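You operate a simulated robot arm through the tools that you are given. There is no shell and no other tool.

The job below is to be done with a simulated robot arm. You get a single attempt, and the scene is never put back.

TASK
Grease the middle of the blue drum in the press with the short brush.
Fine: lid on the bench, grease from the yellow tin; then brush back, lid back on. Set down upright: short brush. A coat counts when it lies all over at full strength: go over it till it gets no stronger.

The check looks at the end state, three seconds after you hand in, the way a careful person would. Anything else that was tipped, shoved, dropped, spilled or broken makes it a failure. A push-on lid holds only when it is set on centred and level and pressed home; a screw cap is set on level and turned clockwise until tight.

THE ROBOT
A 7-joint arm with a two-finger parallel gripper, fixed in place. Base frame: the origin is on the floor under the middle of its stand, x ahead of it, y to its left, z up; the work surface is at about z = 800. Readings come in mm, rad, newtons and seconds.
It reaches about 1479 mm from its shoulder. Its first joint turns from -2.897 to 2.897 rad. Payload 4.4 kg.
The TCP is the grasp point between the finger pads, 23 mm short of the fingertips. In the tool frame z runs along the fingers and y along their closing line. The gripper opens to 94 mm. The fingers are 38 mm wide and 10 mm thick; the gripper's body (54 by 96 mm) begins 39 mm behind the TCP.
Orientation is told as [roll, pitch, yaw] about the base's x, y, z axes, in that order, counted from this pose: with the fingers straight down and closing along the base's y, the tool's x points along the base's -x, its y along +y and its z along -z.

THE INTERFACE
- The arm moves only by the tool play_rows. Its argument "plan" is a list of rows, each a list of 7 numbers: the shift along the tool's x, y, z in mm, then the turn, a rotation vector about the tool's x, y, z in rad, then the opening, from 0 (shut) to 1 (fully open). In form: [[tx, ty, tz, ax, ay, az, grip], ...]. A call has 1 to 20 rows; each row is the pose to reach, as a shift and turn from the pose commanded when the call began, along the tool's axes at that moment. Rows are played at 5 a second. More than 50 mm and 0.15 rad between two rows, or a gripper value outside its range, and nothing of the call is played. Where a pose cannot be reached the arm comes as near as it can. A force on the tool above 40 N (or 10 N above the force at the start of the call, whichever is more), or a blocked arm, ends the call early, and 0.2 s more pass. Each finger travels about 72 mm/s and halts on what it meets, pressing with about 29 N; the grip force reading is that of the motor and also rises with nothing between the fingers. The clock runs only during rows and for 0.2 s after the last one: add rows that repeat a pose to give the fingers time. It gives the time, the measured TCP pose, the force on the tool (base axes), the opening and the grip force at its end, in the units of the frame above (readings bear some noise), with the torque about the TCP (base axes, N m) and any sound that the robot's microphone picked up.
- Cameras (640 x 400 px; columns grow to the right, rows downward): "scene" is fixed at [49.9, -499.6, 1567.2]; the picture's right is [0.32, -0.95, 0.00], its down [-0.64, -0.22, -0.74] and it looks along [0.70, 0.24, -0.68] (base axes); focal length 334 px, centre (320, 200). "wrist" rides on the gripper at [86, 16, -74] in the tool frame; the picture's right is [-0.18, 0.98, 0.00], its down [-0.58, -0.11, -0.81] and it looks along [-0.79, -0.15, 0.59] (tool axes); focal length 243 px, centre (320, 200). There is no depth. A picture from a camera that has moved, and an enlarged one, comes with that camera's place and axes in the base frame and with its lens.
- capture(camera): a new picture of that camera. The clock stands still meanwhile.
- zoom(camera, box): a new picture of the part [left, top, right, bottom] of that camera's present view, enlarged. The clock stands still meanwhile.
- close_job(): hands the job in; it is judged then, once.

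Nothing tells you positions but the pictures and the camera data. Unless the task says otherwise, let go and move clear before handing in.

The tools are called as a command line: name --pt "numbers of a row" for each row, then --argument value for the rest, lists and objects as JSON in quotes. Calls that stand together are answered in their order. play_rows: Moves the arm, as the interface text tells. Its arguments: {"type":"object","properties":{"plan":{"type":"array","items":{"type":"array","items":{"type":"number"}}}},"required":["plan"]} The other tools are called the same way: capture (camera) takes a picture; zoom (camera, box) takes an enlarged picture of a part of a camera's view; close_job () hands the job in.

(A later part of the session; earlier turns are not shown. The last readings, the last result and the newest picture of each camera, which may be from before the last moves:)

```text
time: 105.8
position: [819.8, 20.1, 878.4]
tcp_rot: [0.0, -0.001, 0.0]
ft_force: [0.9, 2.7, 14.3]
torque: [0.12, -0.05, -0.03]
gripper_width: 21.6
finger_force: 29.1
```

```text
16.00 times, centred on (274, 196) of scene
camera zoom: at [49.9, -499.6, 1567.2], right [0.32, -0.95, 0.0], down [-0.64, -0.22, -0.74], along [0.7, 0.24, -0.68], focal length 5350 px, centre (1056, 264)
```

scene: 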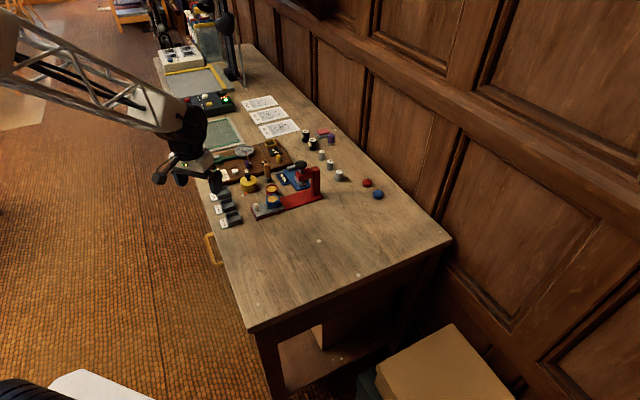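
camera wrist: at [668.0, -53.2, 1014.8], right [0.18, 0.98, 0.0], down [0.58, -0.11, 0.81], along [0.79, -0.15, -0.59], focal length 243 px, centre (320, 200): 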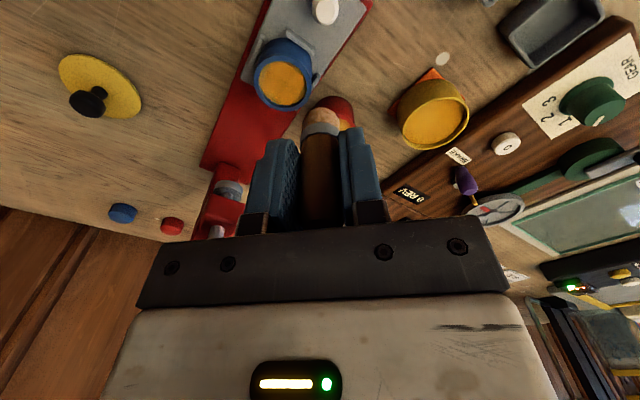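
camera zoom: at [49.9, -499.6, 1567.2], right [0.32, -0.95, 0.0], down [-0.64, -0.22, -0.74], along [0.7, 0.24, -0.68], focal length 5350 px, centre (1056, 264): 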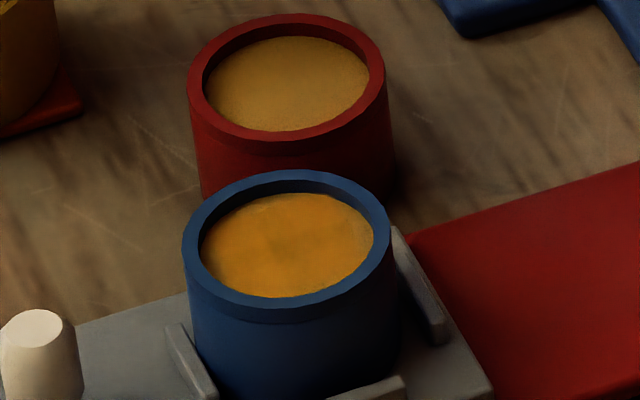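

play_rows --pt "0 0 -15 0 0 0 0" --pt "0 0 -45 0 0 0 0" --pt "16 -30 -60 0 0 0 0" --pt "32 -60 -60 0 0 0 0" --pt "48 -90 -60 0 0 0 0" --pt "66 -119.3 -60 0 0 0 0" --pt "66 -119.3 -42 0 0 0 0" --pt "66 -119.3 -24 0 0 0 0" --pt "66 -119.3 -15.5 0 0 0 0" --pt "66 -119.3 -15.5 0 0 0 0"

zoom --camera "scene" --box '[256, 180, 288, 206]'

zoom --camera "wrist" --box '[260, 50, 380, 140]'

```text
time: 108.0
position: [755.3, -98.2, 892.8]
tcp_rot: [-0.001, 0.001, 0.0]
ft_force: [0.3, -0.4, -0.3]
torque: [-0.01, 0.02, -0.01]
gripper_width: 21.5
finger_force: 29.0
```

```text
15.38 times, centred on (272, 193) of scene
camera zoom: at [49.9, -499.6, 1567.2], right [0.32, -0.95, 0.0], down [-0.64, -0.22, -0.74], along [0.7, 0.24, -0.68], focal length 5144 px, centre (1058, 308)
```

zoom: 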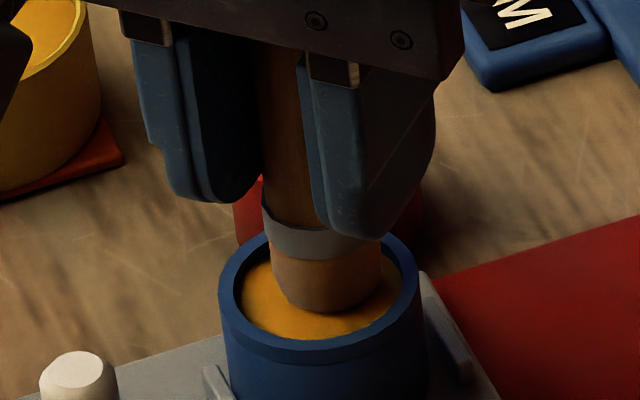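

```text
4.44 times, centred on (320, 95) of wrist
camera zoom: at [668.0, -81.5, 967.1], right [0.18, 0.98, 0.0], down [0.58, -0.11, 0.81], along [0.79, -0.15, -0.59], focal length 1078 px, centre (320, 667)
```

zoom: 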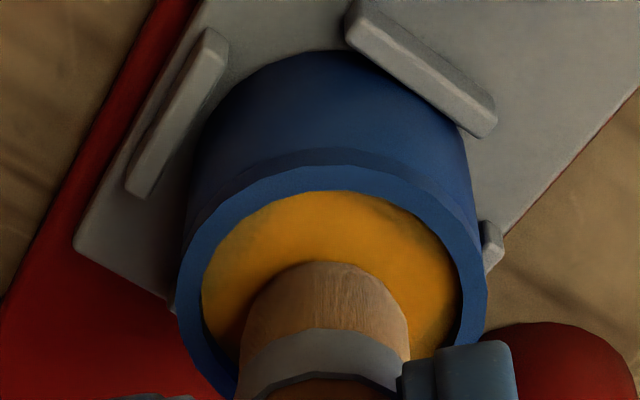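

I'll run the -y/-x arc again at a wider radius, recentred.

play_rows --pt "-2 -2 0 0 0 0 0" --pt "-3.66 -3.2 1 0 0 0 0" --pt "-3.66 -3.2 3.4 0 0 0 0" --pt "-1.25 -4.84 3.4 0 0 0 0" --pt "1.32 -5.18 3.4 0 0 0 0" --pt "3.8 -4.4 3.4 0 0 0 0" --pt "5.71 -2.64 3.4 0 0 0 0" --pt "6.71 -0.24 3.4 0 0 0 0" --pt "6.6 2.35 3.4 0 0 0 0" --pt "5.26 4.81 3.4 0 0 0 0" --pt "3.34 6.24 3.4 0 0 0 0"

zoom --camera "scene" --box '[256, 180, 288, 206]'

zoom --camera "wrist" --box '[260, 60, 380, 150]'

```text
time: 110.4
position: [750.9, -92.7, 890.9]
tcp_rot: [0.0, 0.0, 0.0]
ft_force: [-0.5, 0.3, -0.6]
torque: [0.03, -0.01, 0.0]
gripper_width: 21.4
finger_force: 28.8
```

```text
15.38 times, centred on (272, 193) of scene
camera zoom: at [49.9, -499.6, 1567.2], right [0.32, -0.95, 0.0], down [-0.64, -0.22, -0.74], along [0.7, 0.24, -0.68], focal length 5144 px, centre (1058, 308)
```

zoom: 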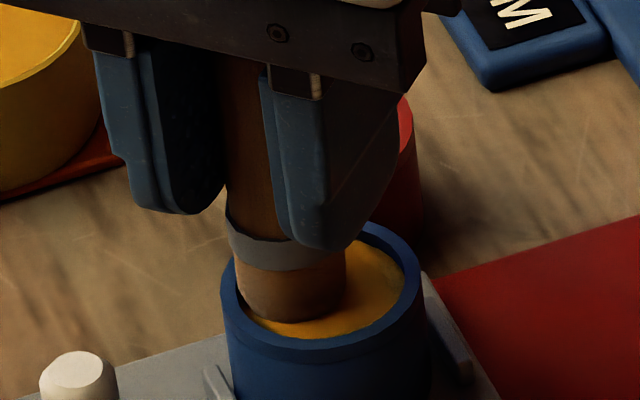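

```text
4.44 times, centred on (320, 105) of wrist
camera zoom: at [664.4, -74.8, 965.2], right [0.18, 0.98, 0.0], down [0.58, -0.11, 0.81], along [0.79, -0.15, -0.59], focal length 1078 px, centre (320, 622)
```

zoom: 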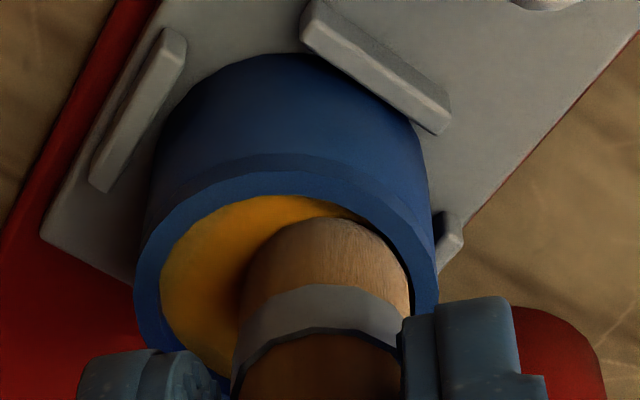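

There was no contact at the end of that arc. I'll repeat it about 0.8 mm lower.

play_rows --pt "-1 -2 -4 0 0 0 0" --pt "-3 -6 -4 0 0 0 0" --pt "-7 -9.45 -2 0 0 0 0" --pt "-7 -9.45 0.8 0 0 0 0" --pt "-4.59 -11.08 0.8 0 0 0 0" --pt "-2.02 -11.42 0.8 0 0 0 0" --pt "0.46 -10.64 0.8 0 0 0 0" --pt "2.37 -8.88 0.8 0 0 0 0" --pt "3.37 -6.48 0.8 0 0 0 0" --pt "3.26 -3.89 0.8 0 0 0 0" --pt "1.92 -1.43 0.8 0 0 0 0" --pt "0 0 0.8 0 0 0 0"

zoom --camera "scene" --box '[256, 180, 288, 206]'

```text
time: 113.0
position: [750.0, -93.3, 890.3]
tcp_rot: [0.001, -0.002, 0.0]
ft_force: [-1.1, -0.2, -0.5]
torque: [0.02, 0.0, -0.03]
gripper_width: 21.7
finger_force: 29.1
```

```text
15.38 times, centred on (272, 193) of scene
camera zoom: at [49.9, -499.6, 1567.2], right [0.32, -0.95, 0.0], down [-0.64, -0.22, -0.74], along [0.7, 0.24, -0.68], focal length 5144 px, centre (1058, 308)
```

zoom: 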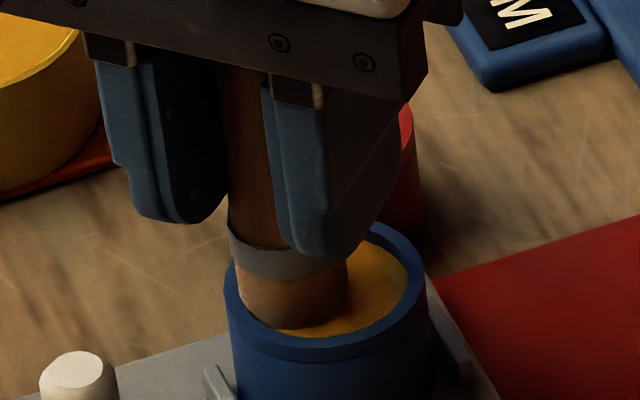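

play_rows --pt "-1 -3 -4 0 0 0 0" --pt "-4 -7 -4 0 0 0 0" --pt "-7.2 -10.1 -2 0 0 0 0" --pt "-7.2 -10.1 0.9 0 0 0 0" --pt "-8.5 -7.7 0.9 0 0 0 0" --pt "-8.6 -5.1 0.9 0 0 0 0" --pt "-7.6 -2.7 0.9 0 0 0 0" --pt "-5.7 -0.9 0.9 0 0 0 0" --pt "-3.2 -0.2 0.9 0 0 0 0" --pt "-0.7 -0.5 0.9 0 0 0 0" --pt "1.7 -2.1 0.9 0 0 0 0"

zoom --camera "scene" --box '[256, 180, 288, 206]'

zoom --camera "wrist" --box '[260, 60, 380, 150]'

```text
time: 115.4
position: [748.9, -94.1, 889.5]
tcp_rot: [0.0, -0.002, 0.0]
ft_force: [6.6, 1.4, 13.4]
torque: [0.07, -0.41, 0.03]
gripper_width: 21.5
finger_force: 28.9
```

```text
15.38 times, centred on (272, 193) of scene
camera zoom: at [49.9, -499.6, 1567.2], right [0.32, -0.95, 0.0], down [-0.64, -0.22, -0.74], along [0.7, 0.24, -0.68], focal length 5144 px, centre (1058, 308)
```

zoom: 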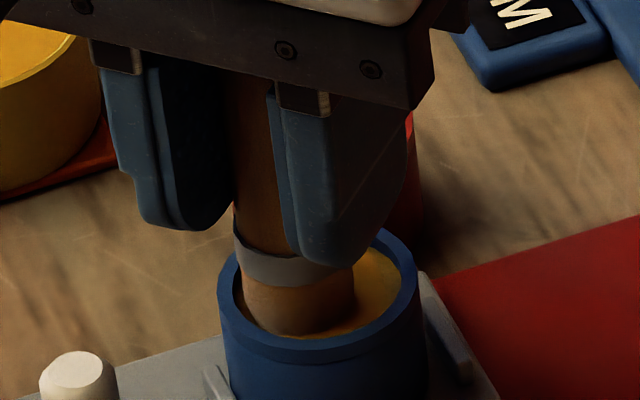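

```text
4.44 times, centred on (320, 105) of wrist
camera zoom: at [661.5, -77.7, 963.9], right [0.18, 0.98, 0.0], down [0.58, -0.11, 0.81], along [0.79, -0.15, -0.59], focal length 1078 px, centre (320, 622)
```

zoom: 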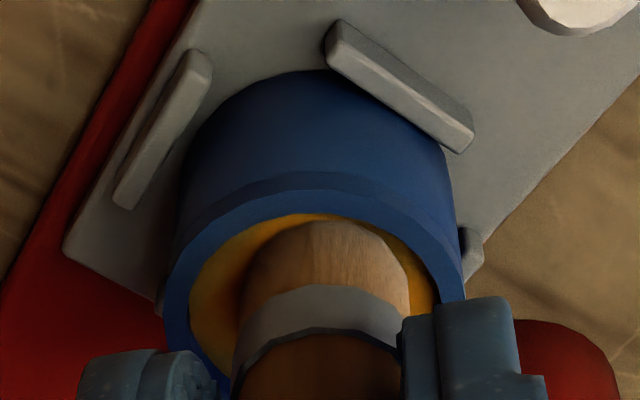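

That gave 13 N of contact. Now the -y/-x arc at the same depth, then a centre stroke.

play_rows --pt "-1 -1 -5 0 0 0 0" --pt "-5 -4 -5 0 0 0 0" --pt "-8.35 -6.75 -2.5 0 0 0 0" --pt "-8.35 -6.75 0 0 0 0 0" --pt "-6.04 -8.3 0 0 0 0 0" --pt "-3.54 -8.65 0 0 0 0 0" --pt "-1.14 -7.85 0 0 0 0 0" --pt "0.7 -6.15 0 0 0 0 0" --pt "1.66 -3.85 0 0 0 0 0" --pt "1.56 -1.35 0 0 0 0 0" --pt "0.26 1.05 0 0 0 0 0" --pt "-1 -1 -5 0 0 0 0" --pt "-5 -4 -5 0 0 0 0" --pt "-8.35 -6.75 -2.5 0 0 0 0" --pt "-8.35 -6.75 0 0 0 0 0" --pt "-6.2 -4.8 0 0 0 0 0" --pt "-4 -2.9 0 0 0 0 0" --pt "-1.9 -0.9 0 0 0 0 0" --pt "0.26 1.05 0 0 0 0 0"

zoom --camera "scene" --box '[256, 180, 288, 206]'

```text
time: 119.4
position: [748.3, -94.1, 889.3]
tcp_rot: [0.0, 0.0, -0.001]
ft_force: [0.0, 0.7, 0.1]
torque: [0.03, -0.05, 0.01]
gripper_width: 21.8
finger_force: 28.8
```

```text
15.38 times, centred on (272, 193) of scene
camera zoom: at [49.9, -499.6, 1567.2], right [0.32, -0.95, 0.0], down [-0.64, -0.22, -0.74], along [0.7, 0.24, -0.68], focal length 5144 px, centre (1058, 308)
```

zoom: 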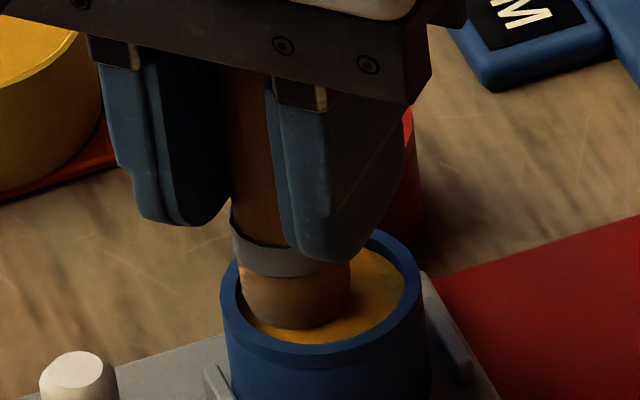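

play_rows --pt "-2 -2 -5 0 0 0 0" --pt "-4 -2.85 -15 0 0 0 0" --pt "-4 0 -50 0 0 0 0" --pt "-4 26 -51 0 0 0 0" --pt "-4 26 -51 0 0 0 0"

zoom --camera "scene" --box '[262, 186, 286, 206]'

zoom --camera "wrist" --box '[240, 60, 320, 110]'

```text
time: 120.6
position: [755.1, -70.0, 942.6]
tcp_rot: [0.0, 0.0, -0.001]
ft_force: [0.7, 0.0, -1.0]
torque: [0.03, 0.02, 0.0]
gripper_width: 21.5
finger_force: 28.8
```

```text
16.00 times, centred on (274, 196) of scene
camera zoom: at [49.9, -499.6, 1567.2], right [0.32, -0.95, 0.0], down [-0.64, -0.22, -0.74], along [0.7, 0.24, -0.68], focal length 5350 px, centre (1056, 264)
```

zoom: 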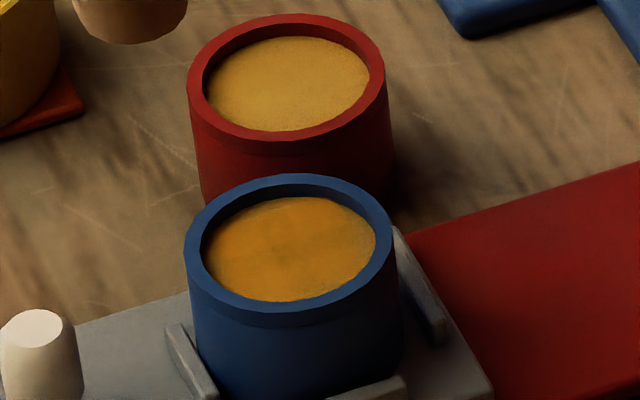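

```text
8.00 times, centred on (280, 85) of wrist
camera zoom: at [667.3, -51.9, 1016.9], right [0.18, 0.98, 0.0], down [0.58, -0.11, 0.81], along [0.79, -0.15, -0.59], focal length 1941 px, centre (640, 1120)
```

zoom: 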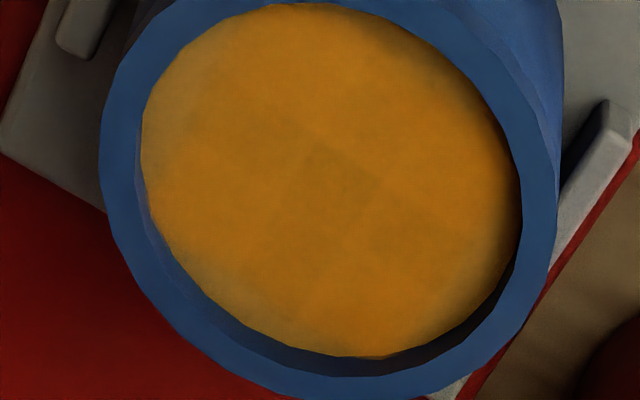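

I'll compare the coat's colour side by side with the tin's grease.

zoom --camera "scene" --box '[240, 176, 288, 206]'

zoom --camera "wrist" --box '[250, 40, 470, 160]'

```text
13.33 times, centred on (264, 191) of scene
camera zoom: at [49.9, -499.6, 1567.2], right [0.32, -0.95, 0.0], down [-0.64, -0.22, -0.74], along [0.7, 0.24, -0.68], focal length 4458 px, centre (1067, 320)
```

zoom: 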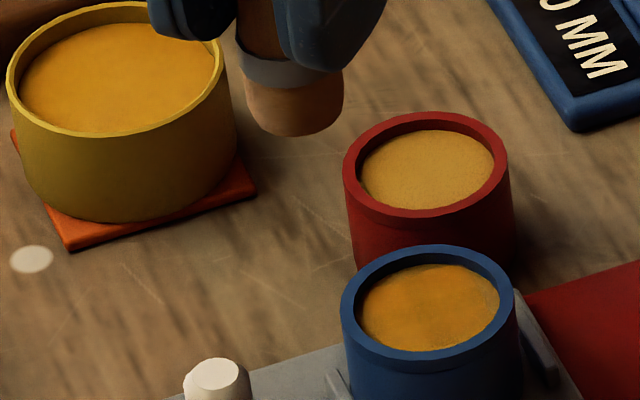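

```text
2.91 times, centred on (360, 100) of wrist
camera zoom: at [667.3, -51.9, 1016.9], right [0.18, 0.98, 0.0], down [0.58, -0.11, 0.81], along [0.79, -0.15, -0.59], focal length 706 px, centre (204, 491)
```

zoom: 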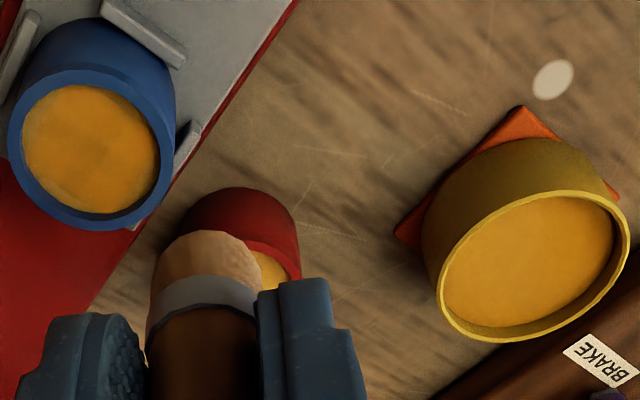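

The coat's colour now resembles the grease in the tin. I'll bring the wrist camera closer to judge the edges and the centre.

play_rows --pt "-1 25 0 0 0 0 0" --pt "-1 25 25 0 0 0 0" --pt "-1 25 45 0 0 0 0" --pt "-1 25 45 0 0 0 0"

capture --camera "wrist"

zoom --camera "wrist" --box '[190, 100, 270, 170]'

```text
time: 121.6
position: [751.9, -40.1, 894.8]
tcp_rot: [-0.001, -0.001, -0.001]
ft_force: [-1.3, 0.7, -0.7]
torque: [0.02, 0.03, -0.01]
gripper_width: 21.5
finger_force: 29.5
```

```text
taken
camera wrist: at [665.8, -23.7, 969.3], right [0.18, 0.98, 0.0], down [0.58, -0.11, 0.81], along [0.79, -0.15, -0.59], focal length 243 px, centre (320, 200)
```

wrist: 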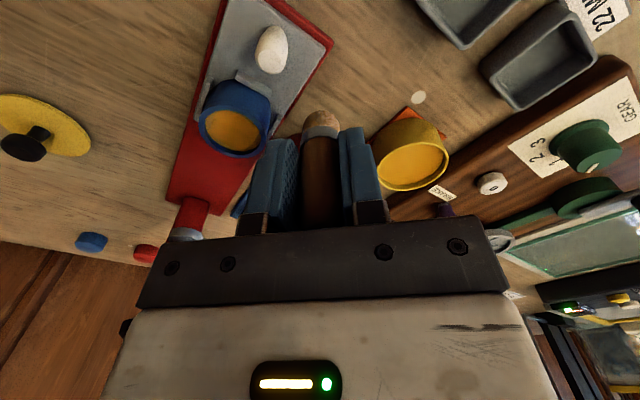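

```text
5.71 times, centred on (230, 135) of wrist
camera zoom: at [665.8, -23.7, 969.3], right [0.18, 0.98, 0.0], down [0.58, -0.11, 0.81], along [0.79, -0.15, -0.59], focal length 1386 px, centre (834, 571)
```

zoom: 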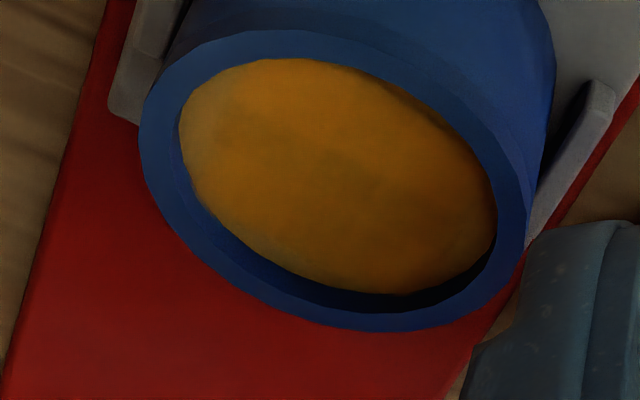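

The -y edge still has a thin pale band. I'll reload and target that side, nearly touching the rim.

play_rows --pt "0 0 -30 0 0 0 0" --pt "-22 21 -40 0 0 0 0" --pt "-44 42 -40 0 0 0 0" --pt "-66.3 63.1 -40 0 0 0 0" --pt "-66.3 63.1 -38 0 0 0 0" --pt "-66.3 63.1 -15 0 0 0 0" --pt "-66.3 63.1 5 0 0 0 0" --pt "-66.3 63.1 13 0 0 0 0" --pt "-66.3 63.1 16.6 0 0 0 0" --pt "-66.3 63.1 16.6 0 0 0 0"

zoom --camera "scene" --box '[262, 186, 286, 206]'

```text
time: 123.8
position: [818.1, 20.6, 878.0]
tcp_rot: [-0.001, 0.0, 0.0]
ft_force: [-0.6, -1.0, -0.2]
torque: [-0.01, 0.04, -0.03]
gripper_width: 21.3
finger_force: 28.9
```

```text
16.00 times, centred on (274, 196) of scene
camera zoom: at [49.9, -499.6, 1567.2], right [0.32, -0.95, 0.0], down [-0.64, -0.22, -0.74], along [0.7, 0.24, -0.68], focal length 5350 px, centre (1056, 264)
```

zoom: 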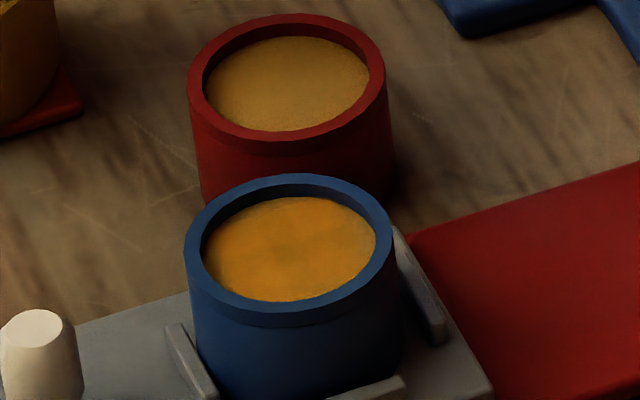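

The brush isn't touching the grease yet, so I'll lower it further.

play_rows --pt "0 0 0.8 0 0 0 0" --pt "0 0 1.5 0 0 0 0" --pt "0 0 1.5 0 0 0 0"

```text
time: 124.6
position: [819.6, 20.7, 876.7]
tcp_rot: [0.001, -0.001, 0.001]
ft_force: [-1.1, -2.4, 9.0]
torque: [-0.12, 0.04, -0.03]
gripper_width: 21.5
finger_force: 29.1
```

play_rows --pt "0 0 0 0 0 0 0" --pt "0 0 -15 0 0 0 0" --pt "0 0 -45 0 0 0 0" --pt "16 -30 -61 0 0 0 0" --pt "32 -60 -61 0 0 0 0" --pt "48 -90 -61 0 0 0 0" --pt "66.5 -123 -61 0 0 0 0" --pt "66.5 -123 -42 0 0 0 0" --pt "66.5 -123 -25 0 0 0 0" --pt "66.5 -123 -17 0 0 0 0" --pt "66.5 -123 -17 0 0 0 0"

zoom --camera "wrist" --box '[260, 50, 380, 140]'

zoom --camera "scene" --box '[256, 180, 288, 206]'

```text
time: 127.0
position: [752.1, -102.8, 893.7]
tcp_rot: [0.0, -0.001, -0.001]
ft_force: [0.2, -0.3, -1.1]
torque: [-0.03, 0.02, -0.03]
gripper_width: 21.6
finger_force: 28.6
```

```text
4.44 times, centred on (320, 95) of wrist
camera zoom: at [666.0, -85.5, 967.8], right [0.18, 0.98, 0.0], down [0.58, -0.11, 0.81], along [0.79, -0.15, -0.59], focal length 1078 px, centre (320, 667)
```

zoom: 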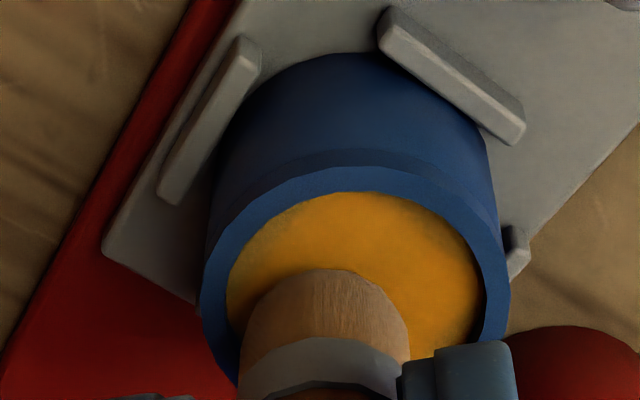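

```text
15.38 times, centred on (272, 193) of scene
camera zoom: at [49.9, -499.6, 1567.2], right [0.32, -0.95, 0.0], down [-0.64, -0.22, -0.74], along [0.7, 0.24, -0.68], focal length 5144 px, centre (1058, 308)
```

zoom: 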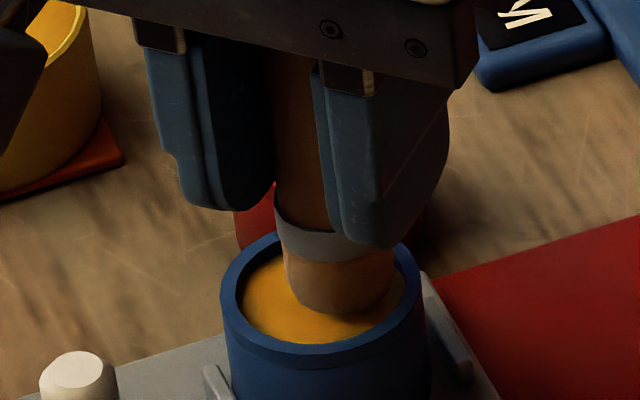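

The brush sits about 4 mm toward -y from centre. I'll shift to 5.5 mm, press lightly and hold to see whether dwelling strengthens the coat.

play_rows --pt "0.6 -1.6 1 0 0 0 0" --pt "0.6 -1.6 3 0 0 0 0" --pt "0.6 -1.6 4.5 0 0 0 0" --pt "0.6 -1.6 5.2 0 0 0 0" --pt "0.6 -1.6 5.2 0 0 0 0"

```text
time: 128.2
position: [753.4, -104.9, 888.6]
tcp_rot: [-0.001, 0.0, -0.001]
ft_force: [0.8, 0.7, 2.8]
torque: [0.03, -0.01, -0.01]
gripper_width: 21.5
finger_force: 29.0
```

Light contact. I'll press slightly more and hold for about 2 seconds.

play_rows --pt "0 0 0.4 0 0 0 0" --pt "0 0 0.4 0 0 0 0" --pt "0 0 0.4 0 0 0 0" --pt "0 0 0.4 0 0 0 0" --pt "0 0 0.4 0 0 0 0" --pt "0 0 0.4 0 0 0 0" --pt "0 0 0.4 0 0 0 0" --pt "0 0 0.4 0 0 0 0" --pt "0 0 0.4 0 0 0 0" --pt "0 0 0.4 0 0 0 0"

zoom --camera "scene" --box '[256, 180, 288, 206]'

```text
time: 130.4
position: [752.9, -104.2, 888.1]
tcp_rot: [0.001, 0.001, 0.001]
ft_force: [0.5, 0.3, 5.4]
torque: [-0.01, -0.06, 0.0]
gripper_width: 21.6
finger_force: 28.6
```

```text
15.38 times, centred on (272, 193) of scene
camera zoom: at [49.9, -499.6, 1567.2], right [0.32, -0.95, 0.0], down [-0.64, -0.22, -0.74], along [0.7, 0.24, -0.68], focal length 5144 px, centre (1058, 308)
```

zoom: 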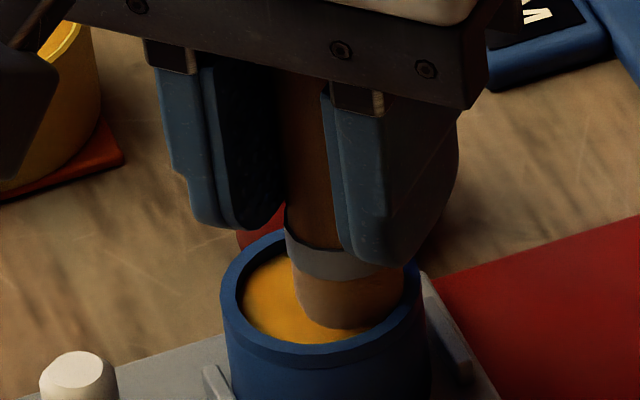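

play_rows --pt "0 1 -5 0 0 0 0" --pt "0 4 -20 0 0 0 0" --pt "0 6 -50 0 0 0 0" --pt "0 34 -51 0 0 0 0" --pt "0 34 -51 0 0 0 0"

zoom --camera "scene" --box '[262, 186, 286, 206]'

zoom --camera "wrist" --box '[240, 60, 320, 110]'

```text
time: 131.6
position: [753.0, -68.0, 935.4]
tcp_rot: [0.0, -0.001, 0.0]
ft_force: [0.7, -0.3, -0.5]
torque: [0.0, 0.0, -0.01]
gripper_width: 21.5
finger_force: 29.2
```

```text
16.00 times, centred on (274, 196) of scene
camera zoom: at [49.9, -499.6, 1567.2], right [0.32, -0.95, 0.0], down [-0.64, -0.22, -0.74], along [0.7, 0.24, -0.68], focal length 5350 px, centre (1056, 264)
```

zoom: 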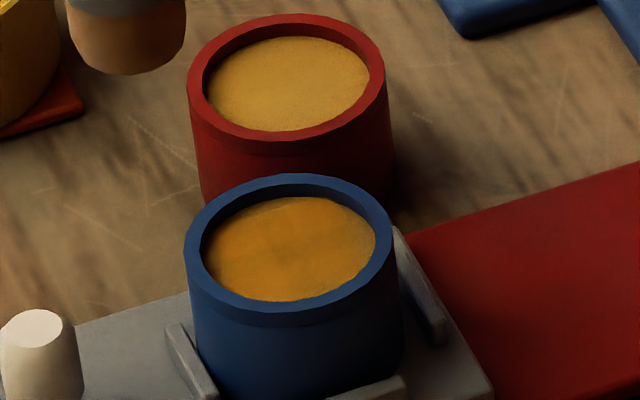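

```text
8.00 times, centred on (280, 85) of wrist
camera zoom: at [665.3, -51.4, 1010.5], right [0.18, 0.98, 0.0], down [0.58, -0.11, 0.81], along [0.79, -0.15, -0.59], focal length 1941 px, centre (640, 1120)
```

zoom: 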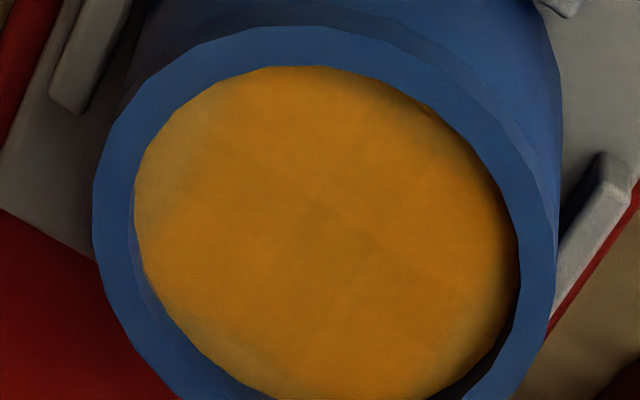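

Holding helped: the -y side is more even now. I'll continue dwelling at other spots, starting at the +x/-y side.

play_rows --pt "-3.8 -16 0 0 0 0 0" --pt "-3.8 -32.7 10 0 0 0 0" --pt "-3.8 -32.7 30 0 0 0 0" --pt "-3.8 -32.7 44 0 0 0 0" --pt "-3.8 -32.7 48 0 0 0 0" --pt "-3.8 -32.7 49.5 0 0 0 0" --pt "-3.8 -32.7 49.5 0 0 0 0"

```text
time: 133.2
position: [756.3, -102.1, 888.3]
tcp_rot: [0.0, -0.001, 0.0]
ft_force: [-0.5, 0.3, -1.2]
torque: [0.02, 0.04, -0.02]
gripper_width: 21.4
finger_force: 29.1
```

play_rows --pt "0 0 0.5 0 0 0 0" --pt "0 0 0.9 0 0 0 0" --pt "0 0 0.9 0 0 0 0" --pt "0 0 0.9 0 0 0 0" --pt "0 0 0.9 0 0 0 0" --pt "0 0 0.9 0 0 0 0"

zoom --camera "scene" --box '[256, 180, 288, 206]'

zoom --camera "wrist" --box '[260, 60, 380, 150]'

```text
time: 134.6
position: [756.1, -102.2, 887.8]
tcp_rot: [0.0, 0.0, 0.0]
ft_force: [-0.6, 0.2, -0.7]
torque: [0.0, 0.04, -0.02]
gripper_width: 21.4
finger_force: 28.8
```

```text
15.38 times, centred on (272, 193) of scene
camera zoom: at [49.9, -499.6, 1567.2], right [0.32, -0.95, 0.0], down [-0.64, -0.22, -0.74], along [0.7, 0.24, -0.68], focal length 5144 px, centre (1058, 308)
```

zoom: 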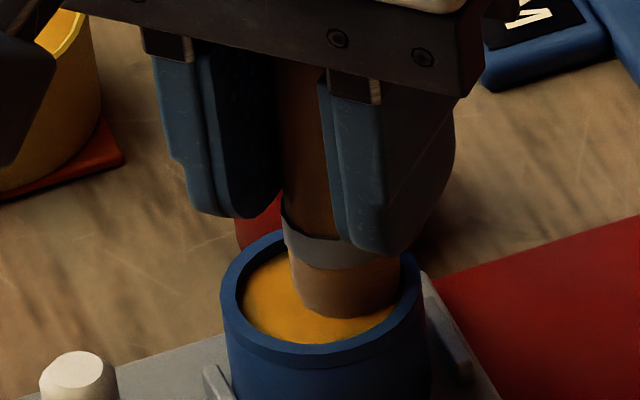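

```text
4.44 times, centred on (320, 105) of wrist
camera zoom: at [669.5, -84.8, 962.6], right [0.18, 0.98, 0.0], down [0.58, -0.11, 0.81], along [0.79, -0.15, -0.59], focal length 1078 px, centre (320, 622)
```

zoom: 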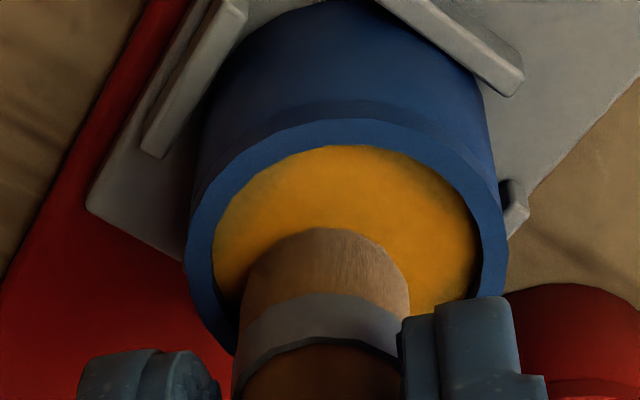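

Still no contact here, so I'll lower a little more and hold.

play_rows --pt "0 0 0.7 0 0 0 0" --pt "0 0 1.3 0 0 0 0" --pt "0 0 1.3 0 0 0 0" --pt "0 0 1.3 0 0 0 0" --pt "0 0 1.3 0 0 0 0" --pt "0 0 1.3 0 0 0 0"

```text
time: 136.0
position: [756.2, -102.0, 888.0]
tcp_rot: [-0.001, -0.001, 0.0]
ft_force: [1.6, 1.6, 19.4]
torque: [0.07, -0.19, 0.02]
gripper_width: 21.3
finger_force: 28.7
```

Contact is 19 N. I'll chain holds at the +x, +x/+y and +y sides.

play_rows --pt "0 0 -4 0 0 0 0" --pt "-1.6 3.9 -3 0 0 0 0" --pt "-1.6 3.9 -0.3 0 0 0 0" --pt "-1.6 3.9 -0.3 0 0 0 0" --pt "-1.6 3.9 -0.3 0 0 0 0" --pt "-1.6 3.9 -0.3 0 0 0 0" --pt "-1.6 3.9 -4 0 0 0 0" --pt "0 7.8 -3 0 0 0 0" --pt "0 7.8 -0.3 0 0 0 0" --pt "0 7.8 -0.3 0 0 0 0" --pt "0 7.8 -0.3 0 0 0 0" --pt "0 7.8 -0.3 0 0 0 0" --pt "0 7.8 -4 0 0 0 0" --pt "3.9 9.4 -3 0 0 0 0" --pt "3.9 9.4 -0.3 0 0 0 0" --pt "3.9 9.4 -0.3 0 0 0 0" --pt "3.9 9.4 -0.3 0 0 0 0" --pt "3.9 9.4 -0.3 0 0 0 0"

zoom --camera "scene" --box '[256, 180, 288, 206]'

```text
time: 139.8
position: [752.8, -93.9, 887.5]
tcp_rot: [0.0, -0.002, 0.0]
ft_force: [0.8, 0.7, 20.8]
torque: [0.01, -0.16, -0.01]
gripper_width: 21.5
finger_force: 29.1
```

```text
15.38 times, centred on (272, 193) of scene
camera zoom: at [49.9, -499.6, 1567.2], right [0.32, -0.95, 0.0], down [-0.64, -0.22, -0.74], along [0.7, 0.24, -0.68], focal length 5144 px, centre (1058, 308)
```

zoom: 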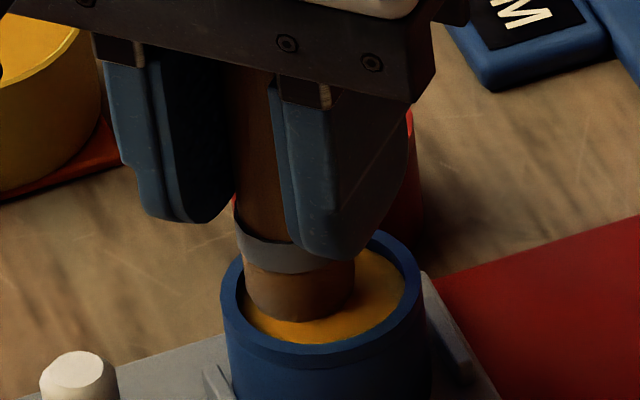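

play_rows --pt "0 0 -4 0 0 0 0" --pt "3.9 -1.6 -3 0 0 0 0" --pt "3.9 -1.6 -0.2 0 0 0 0" --pt "3.9 -1.6 -0.2 0 0 0 0" --pt "3.9 -1.6 -0.2 0 0 0 0" --pt "3.9 -1.6 -0.2 0 0 0 0" --pt "3.9 -1.6 -4 0 0 0 0" --pt "5.5 -5.5 -3 0 0 0 0" --pt "5.5 -5.5 -0.2 0 0 0 0" --pt "5.5 -5.5 -0.2 0 0 0 0" --pt "5.5 -5.5 -0.2 0 0 0 0" --pt "5.5 -5.5 -0.2 0 0 0 0" --pt "5.5 -5.5 -4 0 0 0 0" --pt "3.9 -9.4 -3 0 0 0 0" --pt "3.9 -9.4 -0.2 0 0 0 0" --pt "3.9 -9.4 -0.2 0 0 0 0" --pt "3.9 -9.4 -0.2 0 0 0 0" --pt "3.9 -9.4 -0.2 0 0 0 0"

zoom --camera "scene" --box '[256, 180, 288, 206]'

```text
time: 143.6
position: [747.9, -102.0, 886.6]
tcp_rot: [0.0, -0.001, -0.001]
ft_force: [1.3, 1.3, 8.6]
torque: [0.09, -0.13, 0.01]
gripper_width: 21.4
finger_force: 29.0
```

```text
15.38 times, centred on (272, 193) of scene
camera zoom: at [49.9, -499.6, 1567.2], right [0.32, -0.95, 0.0], down [-0.64, -0.22, -0.74], along [0.7, 0.24, -0.68], focal length 5144 px, centre (1058, 308)
```

zoom: 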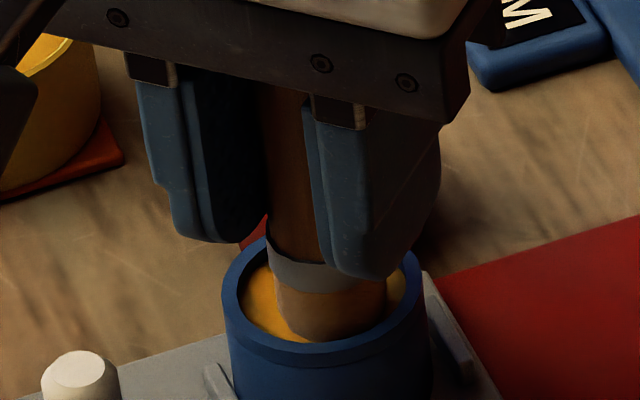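

play_rows --pt "-1 1 -5 0 0 0 0" --pt "-3 5 -20 0 0 0 0" --pt "-3.9 8 -50 0 0 0 0" --pt "-3.9 33 -51 0 0 0 0" --pt "-3.9 33 -51 0 0 0 0"

zoom --camera "scene" --box '[262, 186, 286, 206]'

zoom --camera "wrist" --box '[240, 60, 320, 110]'

```text
time: 144.8
position: [750.9, -68.0, 939.5]
tcp_rot: [-0.001, 0.001, 0.0]
ft_force: [0.1, -0.3, -1.3]
torque: [-0.02, -0.03, 0.05]
gripper_width: 21.7
finger_force: 28.8
```

```text
16.00 times, centred on (274, 196) of scene
camera zoom: at [49.9, -499.6, 1567.2], right [0.32, -0.95, 0.0], down [-0.64, -0.22, -0.74], along [0.7, 0.24, -0.68], focal length 5350 px, centre (1056, 264)
```

zoom: 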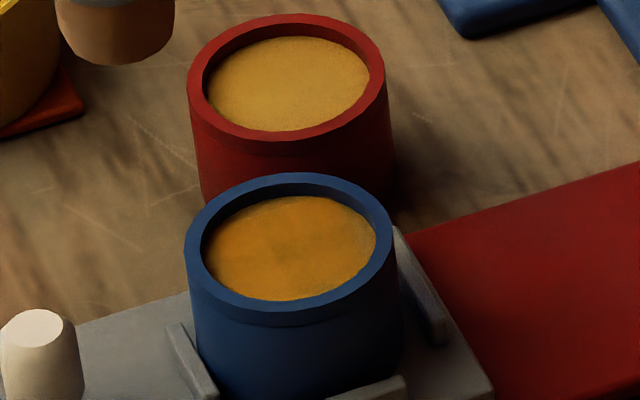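

```text
8.00 times, centred on (280, 85) of wrist
camera zoom: at [663.8, -50.1, 1013.6], right [0.18, 0.98, 0.0], down [0.58, -0.11, 0.81], along [0.79, -0.15, -0.59], focal length 1941 px, centre (640, 1120)
```

zoom: 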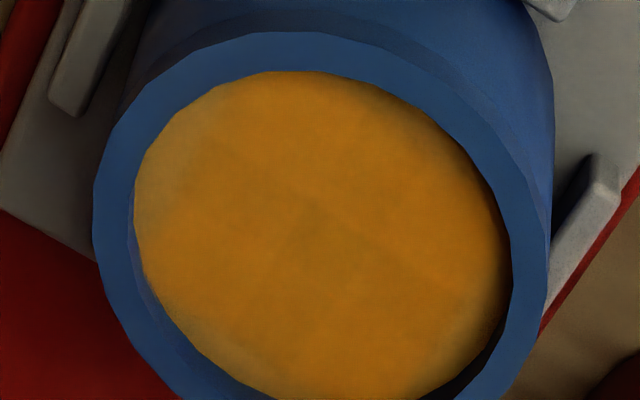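

The remaining pale slivers sit along the four sides of a square patch. The greased area looks like a square in the middle, whose corners point along x and y. I'll reload once more, dwell at the four corners and the centre, and check that it gets no stronger.

play_rows --pt "-22 30 0 0 0 0 0" --pt "-44 60 0 0 0 0 0" --pt "-67.5 90.3 0 0 0 0 0" --pt "-67.5 90.3 0 0 0 0 0" --pt "-67.5 90.3 22 0 0 0 0" --pt "-67.5 90.3 42 0 0 0 0" --pt "-67.5 90.3 55 0 0 0 0" --pt "-67.5 90.3 60 0 0 0 0" --pt "-67.5 90.3 62.3 0 0 0 0" --pt "-67.5 90.3 62.3 0 0 0 0"

zoom --camera "scene" --box '[262, 186, 286, 206]'

```text
time: 147.0
position: [820.2, 21.0, 877.0]
tcp_rot: [0.001, -0.001, 0.0]
ft_force: [-4.0, -2.5, 20.4]
torque: [-0.15, 0.18, 0.01]
gripper_width: 21.5
finger_force: 28.9
```

```text
16.00 times, centred on (274, 196) of scene
camera zoom: at [49.9, -499.6, 1567.2], right [0.32, -0.95, 0.0], down [-0.64, -0.22, -0.74], along [0.7, 0.24, -0.68], focal length 5350 px, centre (1056, 264)
```

zoom: 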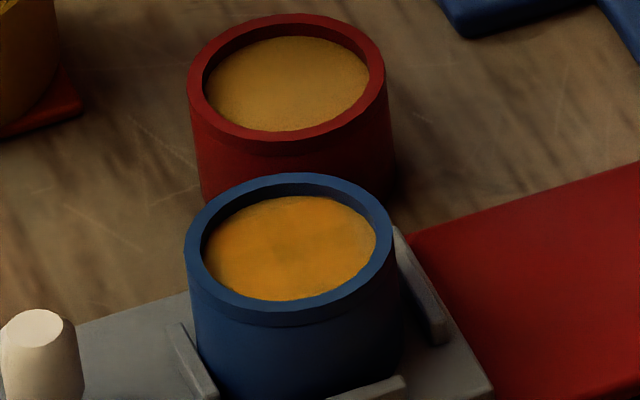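

I'll test the centre patch by dwelling exactly at the centre with fresh grease.

play_rows --pt "0 0 -15 0 0 0 0" --pt "0 0 -45 0 0 0 0" --pt "16 -30 -62 0 0 0 0" --pt "32 -60 -62 0 0 0 0" --pt "50 -90 -62 0 0 0 0" --pt "67.5 -119.4 -62 0 0 0 0" --pt "67.5 -119.4 -42 0 0 0 0" --pt "67.5 -119.4 -25 0 0 0 0" --pt "67.5 -119.4 -15 0 0 0 0" --pt "67.5 -119.4 -12.5 0 0 0 0" --pt "67.5 -119.4 -12.5 0 0 0 0"

zoom --camera "wrist" --box '[260, 60, 380, 150]'

zoom --camera "scene" --box '[256, 180, 288, 206]'

```text
time: 149.4
position: [752.0, -97.6, 888.6]
tcp_rot: [-0.001, 0.0, 0.001]
ft_force: [-1.2, -0.3, 1.8]
torque: [0.03, -0.05, -0.01]
gripper_width: 21.6
finger_force: 28.8
```

```text
4.44 times, centred on (320, 105) of wrist
camera zoom: at [665.3, -80.4, 962.3], right [0.18, 0.98, 0.0], down [0.58, -0.11, 0.81], along [0.79, -0.15, -0.59], focal length 1078 px, centre (320, 622)
```

zoom: 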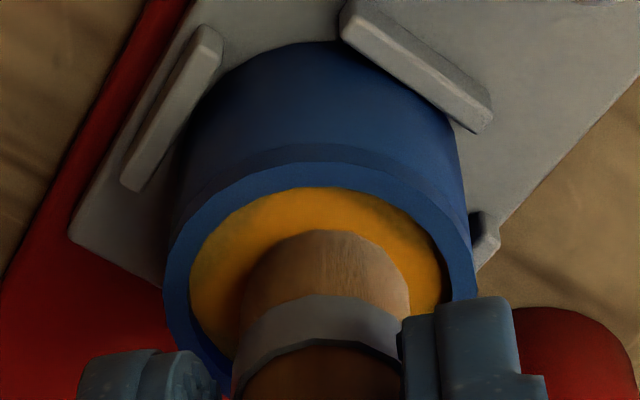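

```text
15.38 times, centred on (272, 193) of scene
camera zoom: at [49.9, -499.6, 1567.2], right [0.32, -0.95, 0.0], down [-0.64, -0.22, -0.74], along [0.7, 0.24, -0.68], focal length 5144 px, centre (1058, 308)
```

zoom: 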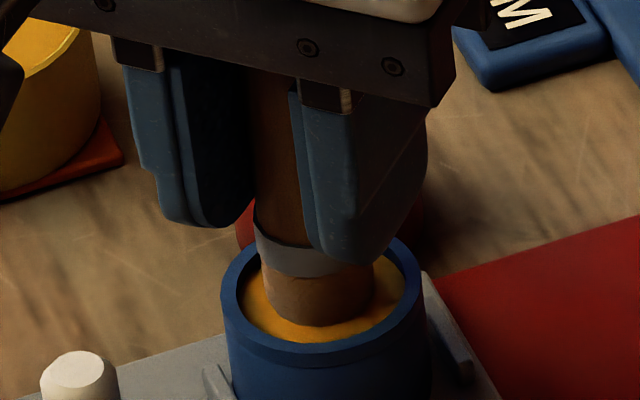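

It's centred and just touching. I'll press lightly with a tiny circular wiggle.

play_rows --pt "0 0 0.5 0 0 0 0" --pt "1.5 0 0.5 0 0 0 0" --pt "0 1.5 0.5 0 0 0 0" --pt "-1.5 0 0.5 0 0 0 0" --pt "0 -1.5 0.5 0 0 0 0" --pt "1.5 0 0.5 0 0 0 0" --pt "0 1.5 0.5 0 0 0 0" --pt "-1.5 0 0.5 0 0 0 0" --pt "0 -1.5 0.5 0 0 0 0" --pt "0 0 0.5 0 0 0 0" --pt "0 0 0.5 0 0 0 0"

```text
time: 151.8
position: [751.1, -99.5, 888.3]
tcp_rot: [-0.001, 0.0, 0.0]
ft_force: [-3.0, -4.6, 16.7]
torque: [-0.15, 0.07, -0.06]
gripper_width: 21.7
finger_force: 28.9
```

Good contact. Now I'll dwell at the four corners (-x, +y, +x, -y).

play_rows --pt "0 0 -4 0 0 0 0" --pt "5.8 0 -3 0 0 0 0" --pt "5.8 0 0.1 0 0 0 0" --pt "5.8 0 0.1 0 0 0 0" --pt "5.8 0 0.1 0 0 0 0" --pt "5.8 0 -4 0 0 0 0" --pt "0 5.8 -3 0 0 0 0" --pt "0 5.8 0.1 0 0 0 0" --pt "0 5.8 0.1 0 0 0 0" --pt "0 5.8 0.1 0 0 0 0" --pt "0 5.8 -4 0 0 0 0" --pt "-5.8 0 -3 0 0 0 0" --pt "-5.8 0 0.1 0 0 0 0" --pt "-5.8 0 0.1 0 0 0 0" --pt "-5.8 0 0.1 0 0 0 0" --pt "-5.8 0 -4 0 0 0 0" --pt "0 -5.8 -3 0 0 0 0" --pt "0 -5.8 0.1 0 0 0 0" --pt "0 -5.8 0.1 0 0 0 0" --pt "0 -5.8 0.1 0 0 0 0"

zoom --camera "scene" --box '[256, 180, 288, 206]'

```text
time: 156.0
position: [754.2, -103.9, 889.6]
tcp_rot: [0.0, 0.0, 0.001]
ft_force: [-0.7, 0.3, -1.3]
torque: [0.0, -0.01, -0.01]
gripper_width: 21.6
finger_force: 28.6
```

```text
15.38 times, centred on (272, 193) of scene
camera zoom: at [49.9, -499.6, 1567.2], right [0.32, -0.95, 0.0], down [-0.64, -0.22, -0.74], along [0.7, 0.24, -0.68], focal length 5144 px, centre (1058, 308)
```

zoom: 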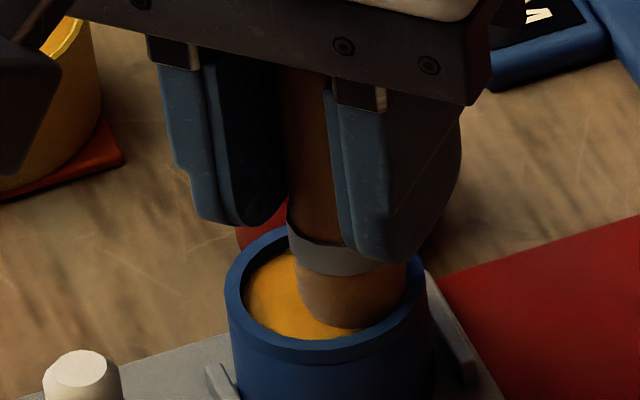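

The last corner wasn't touching. I'll press it down and hold.

play_rows --pt "0 0 0.8 0 0 0 0" --pt "0 0 1.5 0 0 0 0" --pt "0 0 1.5 0 0 0 0" --pt "0 0 1.5 0 0 0 0" --pt "0 0 1.5 0 0 0 0"

```text
time: 157.2
position: [752.8, -104.1, 886.5]
tcp_rot: [0.0, -0.002, 0.001]
ft_force: [0.7, 0.3, 15.4]
torque: [0.05, -0.06, 0.02]
gripper_width: 21.8
finger_force: 29.1
```

play_rows --pt "0 0 -4 0 0 0 0" --pt "-5.8 5.8 -3 0 0 0 0" --pt "-5.8 5.8 -0.3 0 0 0 0" --pt "-5.8 5.8 -0.3 0 0 0 0" --pt "-5.8 5.8 -0.3 0 0 0 0" --pt "-5.8 5.8 -4 0 0 0 0" --pt "0 11.4 -3 0 0 0 0" --pt "0 11.4 -0.3 0 0 0 0" --pt "0 11.4 -0.3 0 0 0 0" --pt "0 11.4 -0.3 0 0 0 0" --pt "0 11.4 -4 0 0 0 0" --pt "5.8 5.8 -3 0 0 0 0" --pt "5.8 5.8 -0.3 0 0 0 0" --pt "5.8 5.8 -0.3 0 0 0 0" --pt "5.8 5.8 -0.3 0 0 0 0"

zoom --camera "scene" --box '[256, 180, 288, 206]'

```text
time: 160.4
position: [746.9, -100.4, 888.3]
tcp_rot: [0.001, -0.001, 0.0]
ft_force: [-0.7, -0.9, 23.0]
torque: [-0.04, -0.08, -0.01]
gripper_width: 21.6
finger_force: 29.0
```

```text
15.38 times, centred on (272, 193) of scene
camera zoom: at [49.9, -499.6, 1567.2], right [0.32, -0.95, 0.0], down [-0.64, -0.22, -0.74], along [0.7, 0.24, -0.68], focal length 5144 px, centre (1058, 308)
```

zoom: 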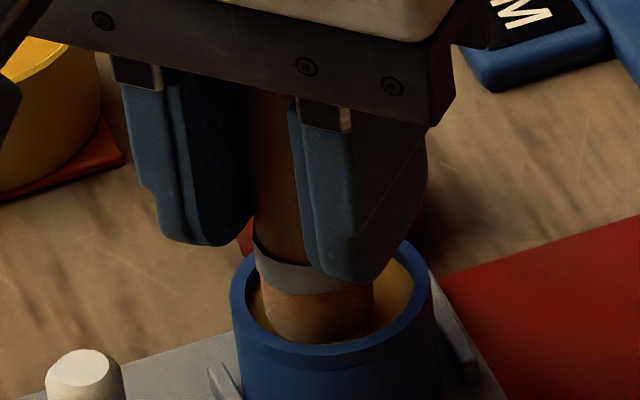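

The brush may be riding on the near rim here. I'll lift and inspect.

play_rows --pt "-1 1 -5 0 0 0 0" --pt "-4 1 -20 0 0 0 0" --pt "-5 3 -50 0 0 0 0" --pt "-5 30 -51 0 0 0 0" --pt "-5 30 -51 0 0 0 0"

zoom --camera "scene" --box '[262, 186, 286, 206]'

zoom --camera "wrist" --box '[240, 60, 320, 110]'

zoom --camera "wrist" --box '[220, 10, 380, 130]'

```text
time: 161.6
position: [750.9, -69.3, 936.2]
tcp_rot: [0.001, -0.001, 0.0]
ft_force: [0.6, 0.3, -0.3]
torque: [0.01, 0.0, 0.01]
gripper_width: 21.7
finger_force: 28.9
```

```text
16.00 times, centred on (274, 196) of scene
camera zoom: at [49.9, -499.6, 1567.2], right [0.32, -0.95, 0.0], down [-0.64, -0.22, -0.74], along [0.7, 0.24, -0.68], focal length 5350 px, centre (1056, 264)
```

zoom: 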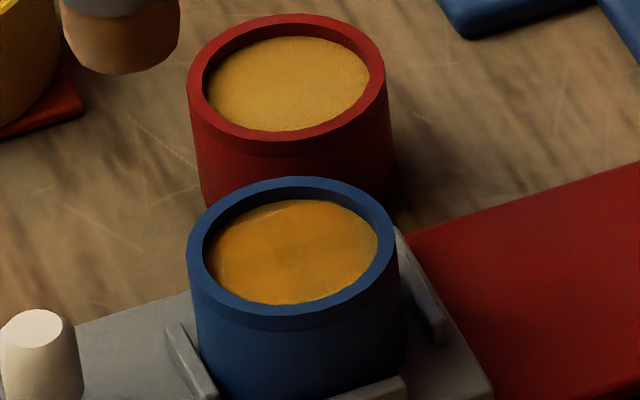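

```text
8.00 times, centred on (280, 85) of wrist
camera zoom: at [663.8, -50.9, 1011.2], right [0.18, 0.98, 0.0], down [0.58, -0.11, 0.81], along [0.79, -0.15, -0.59], focal length 1941 px, centre (640, 1120)
```

zoom: 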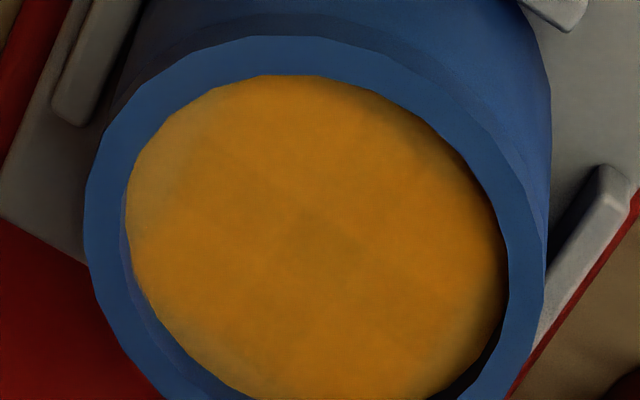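

```text
3.33 times, centred on (300, 70) of wrist
camera zoom: at [663.8, -50.9, 1011.2], right [0.18, 0.98, 0.0], down [0.58, -0.11, 0.81], along [0.79, -0.15, -0.59], focal length 809 px, centre (387, 633)
```

zoom: 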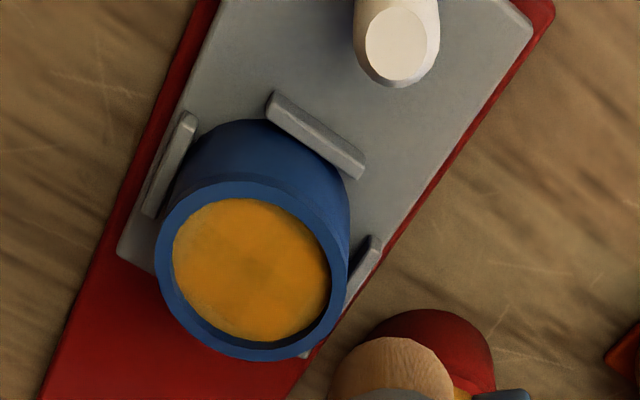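

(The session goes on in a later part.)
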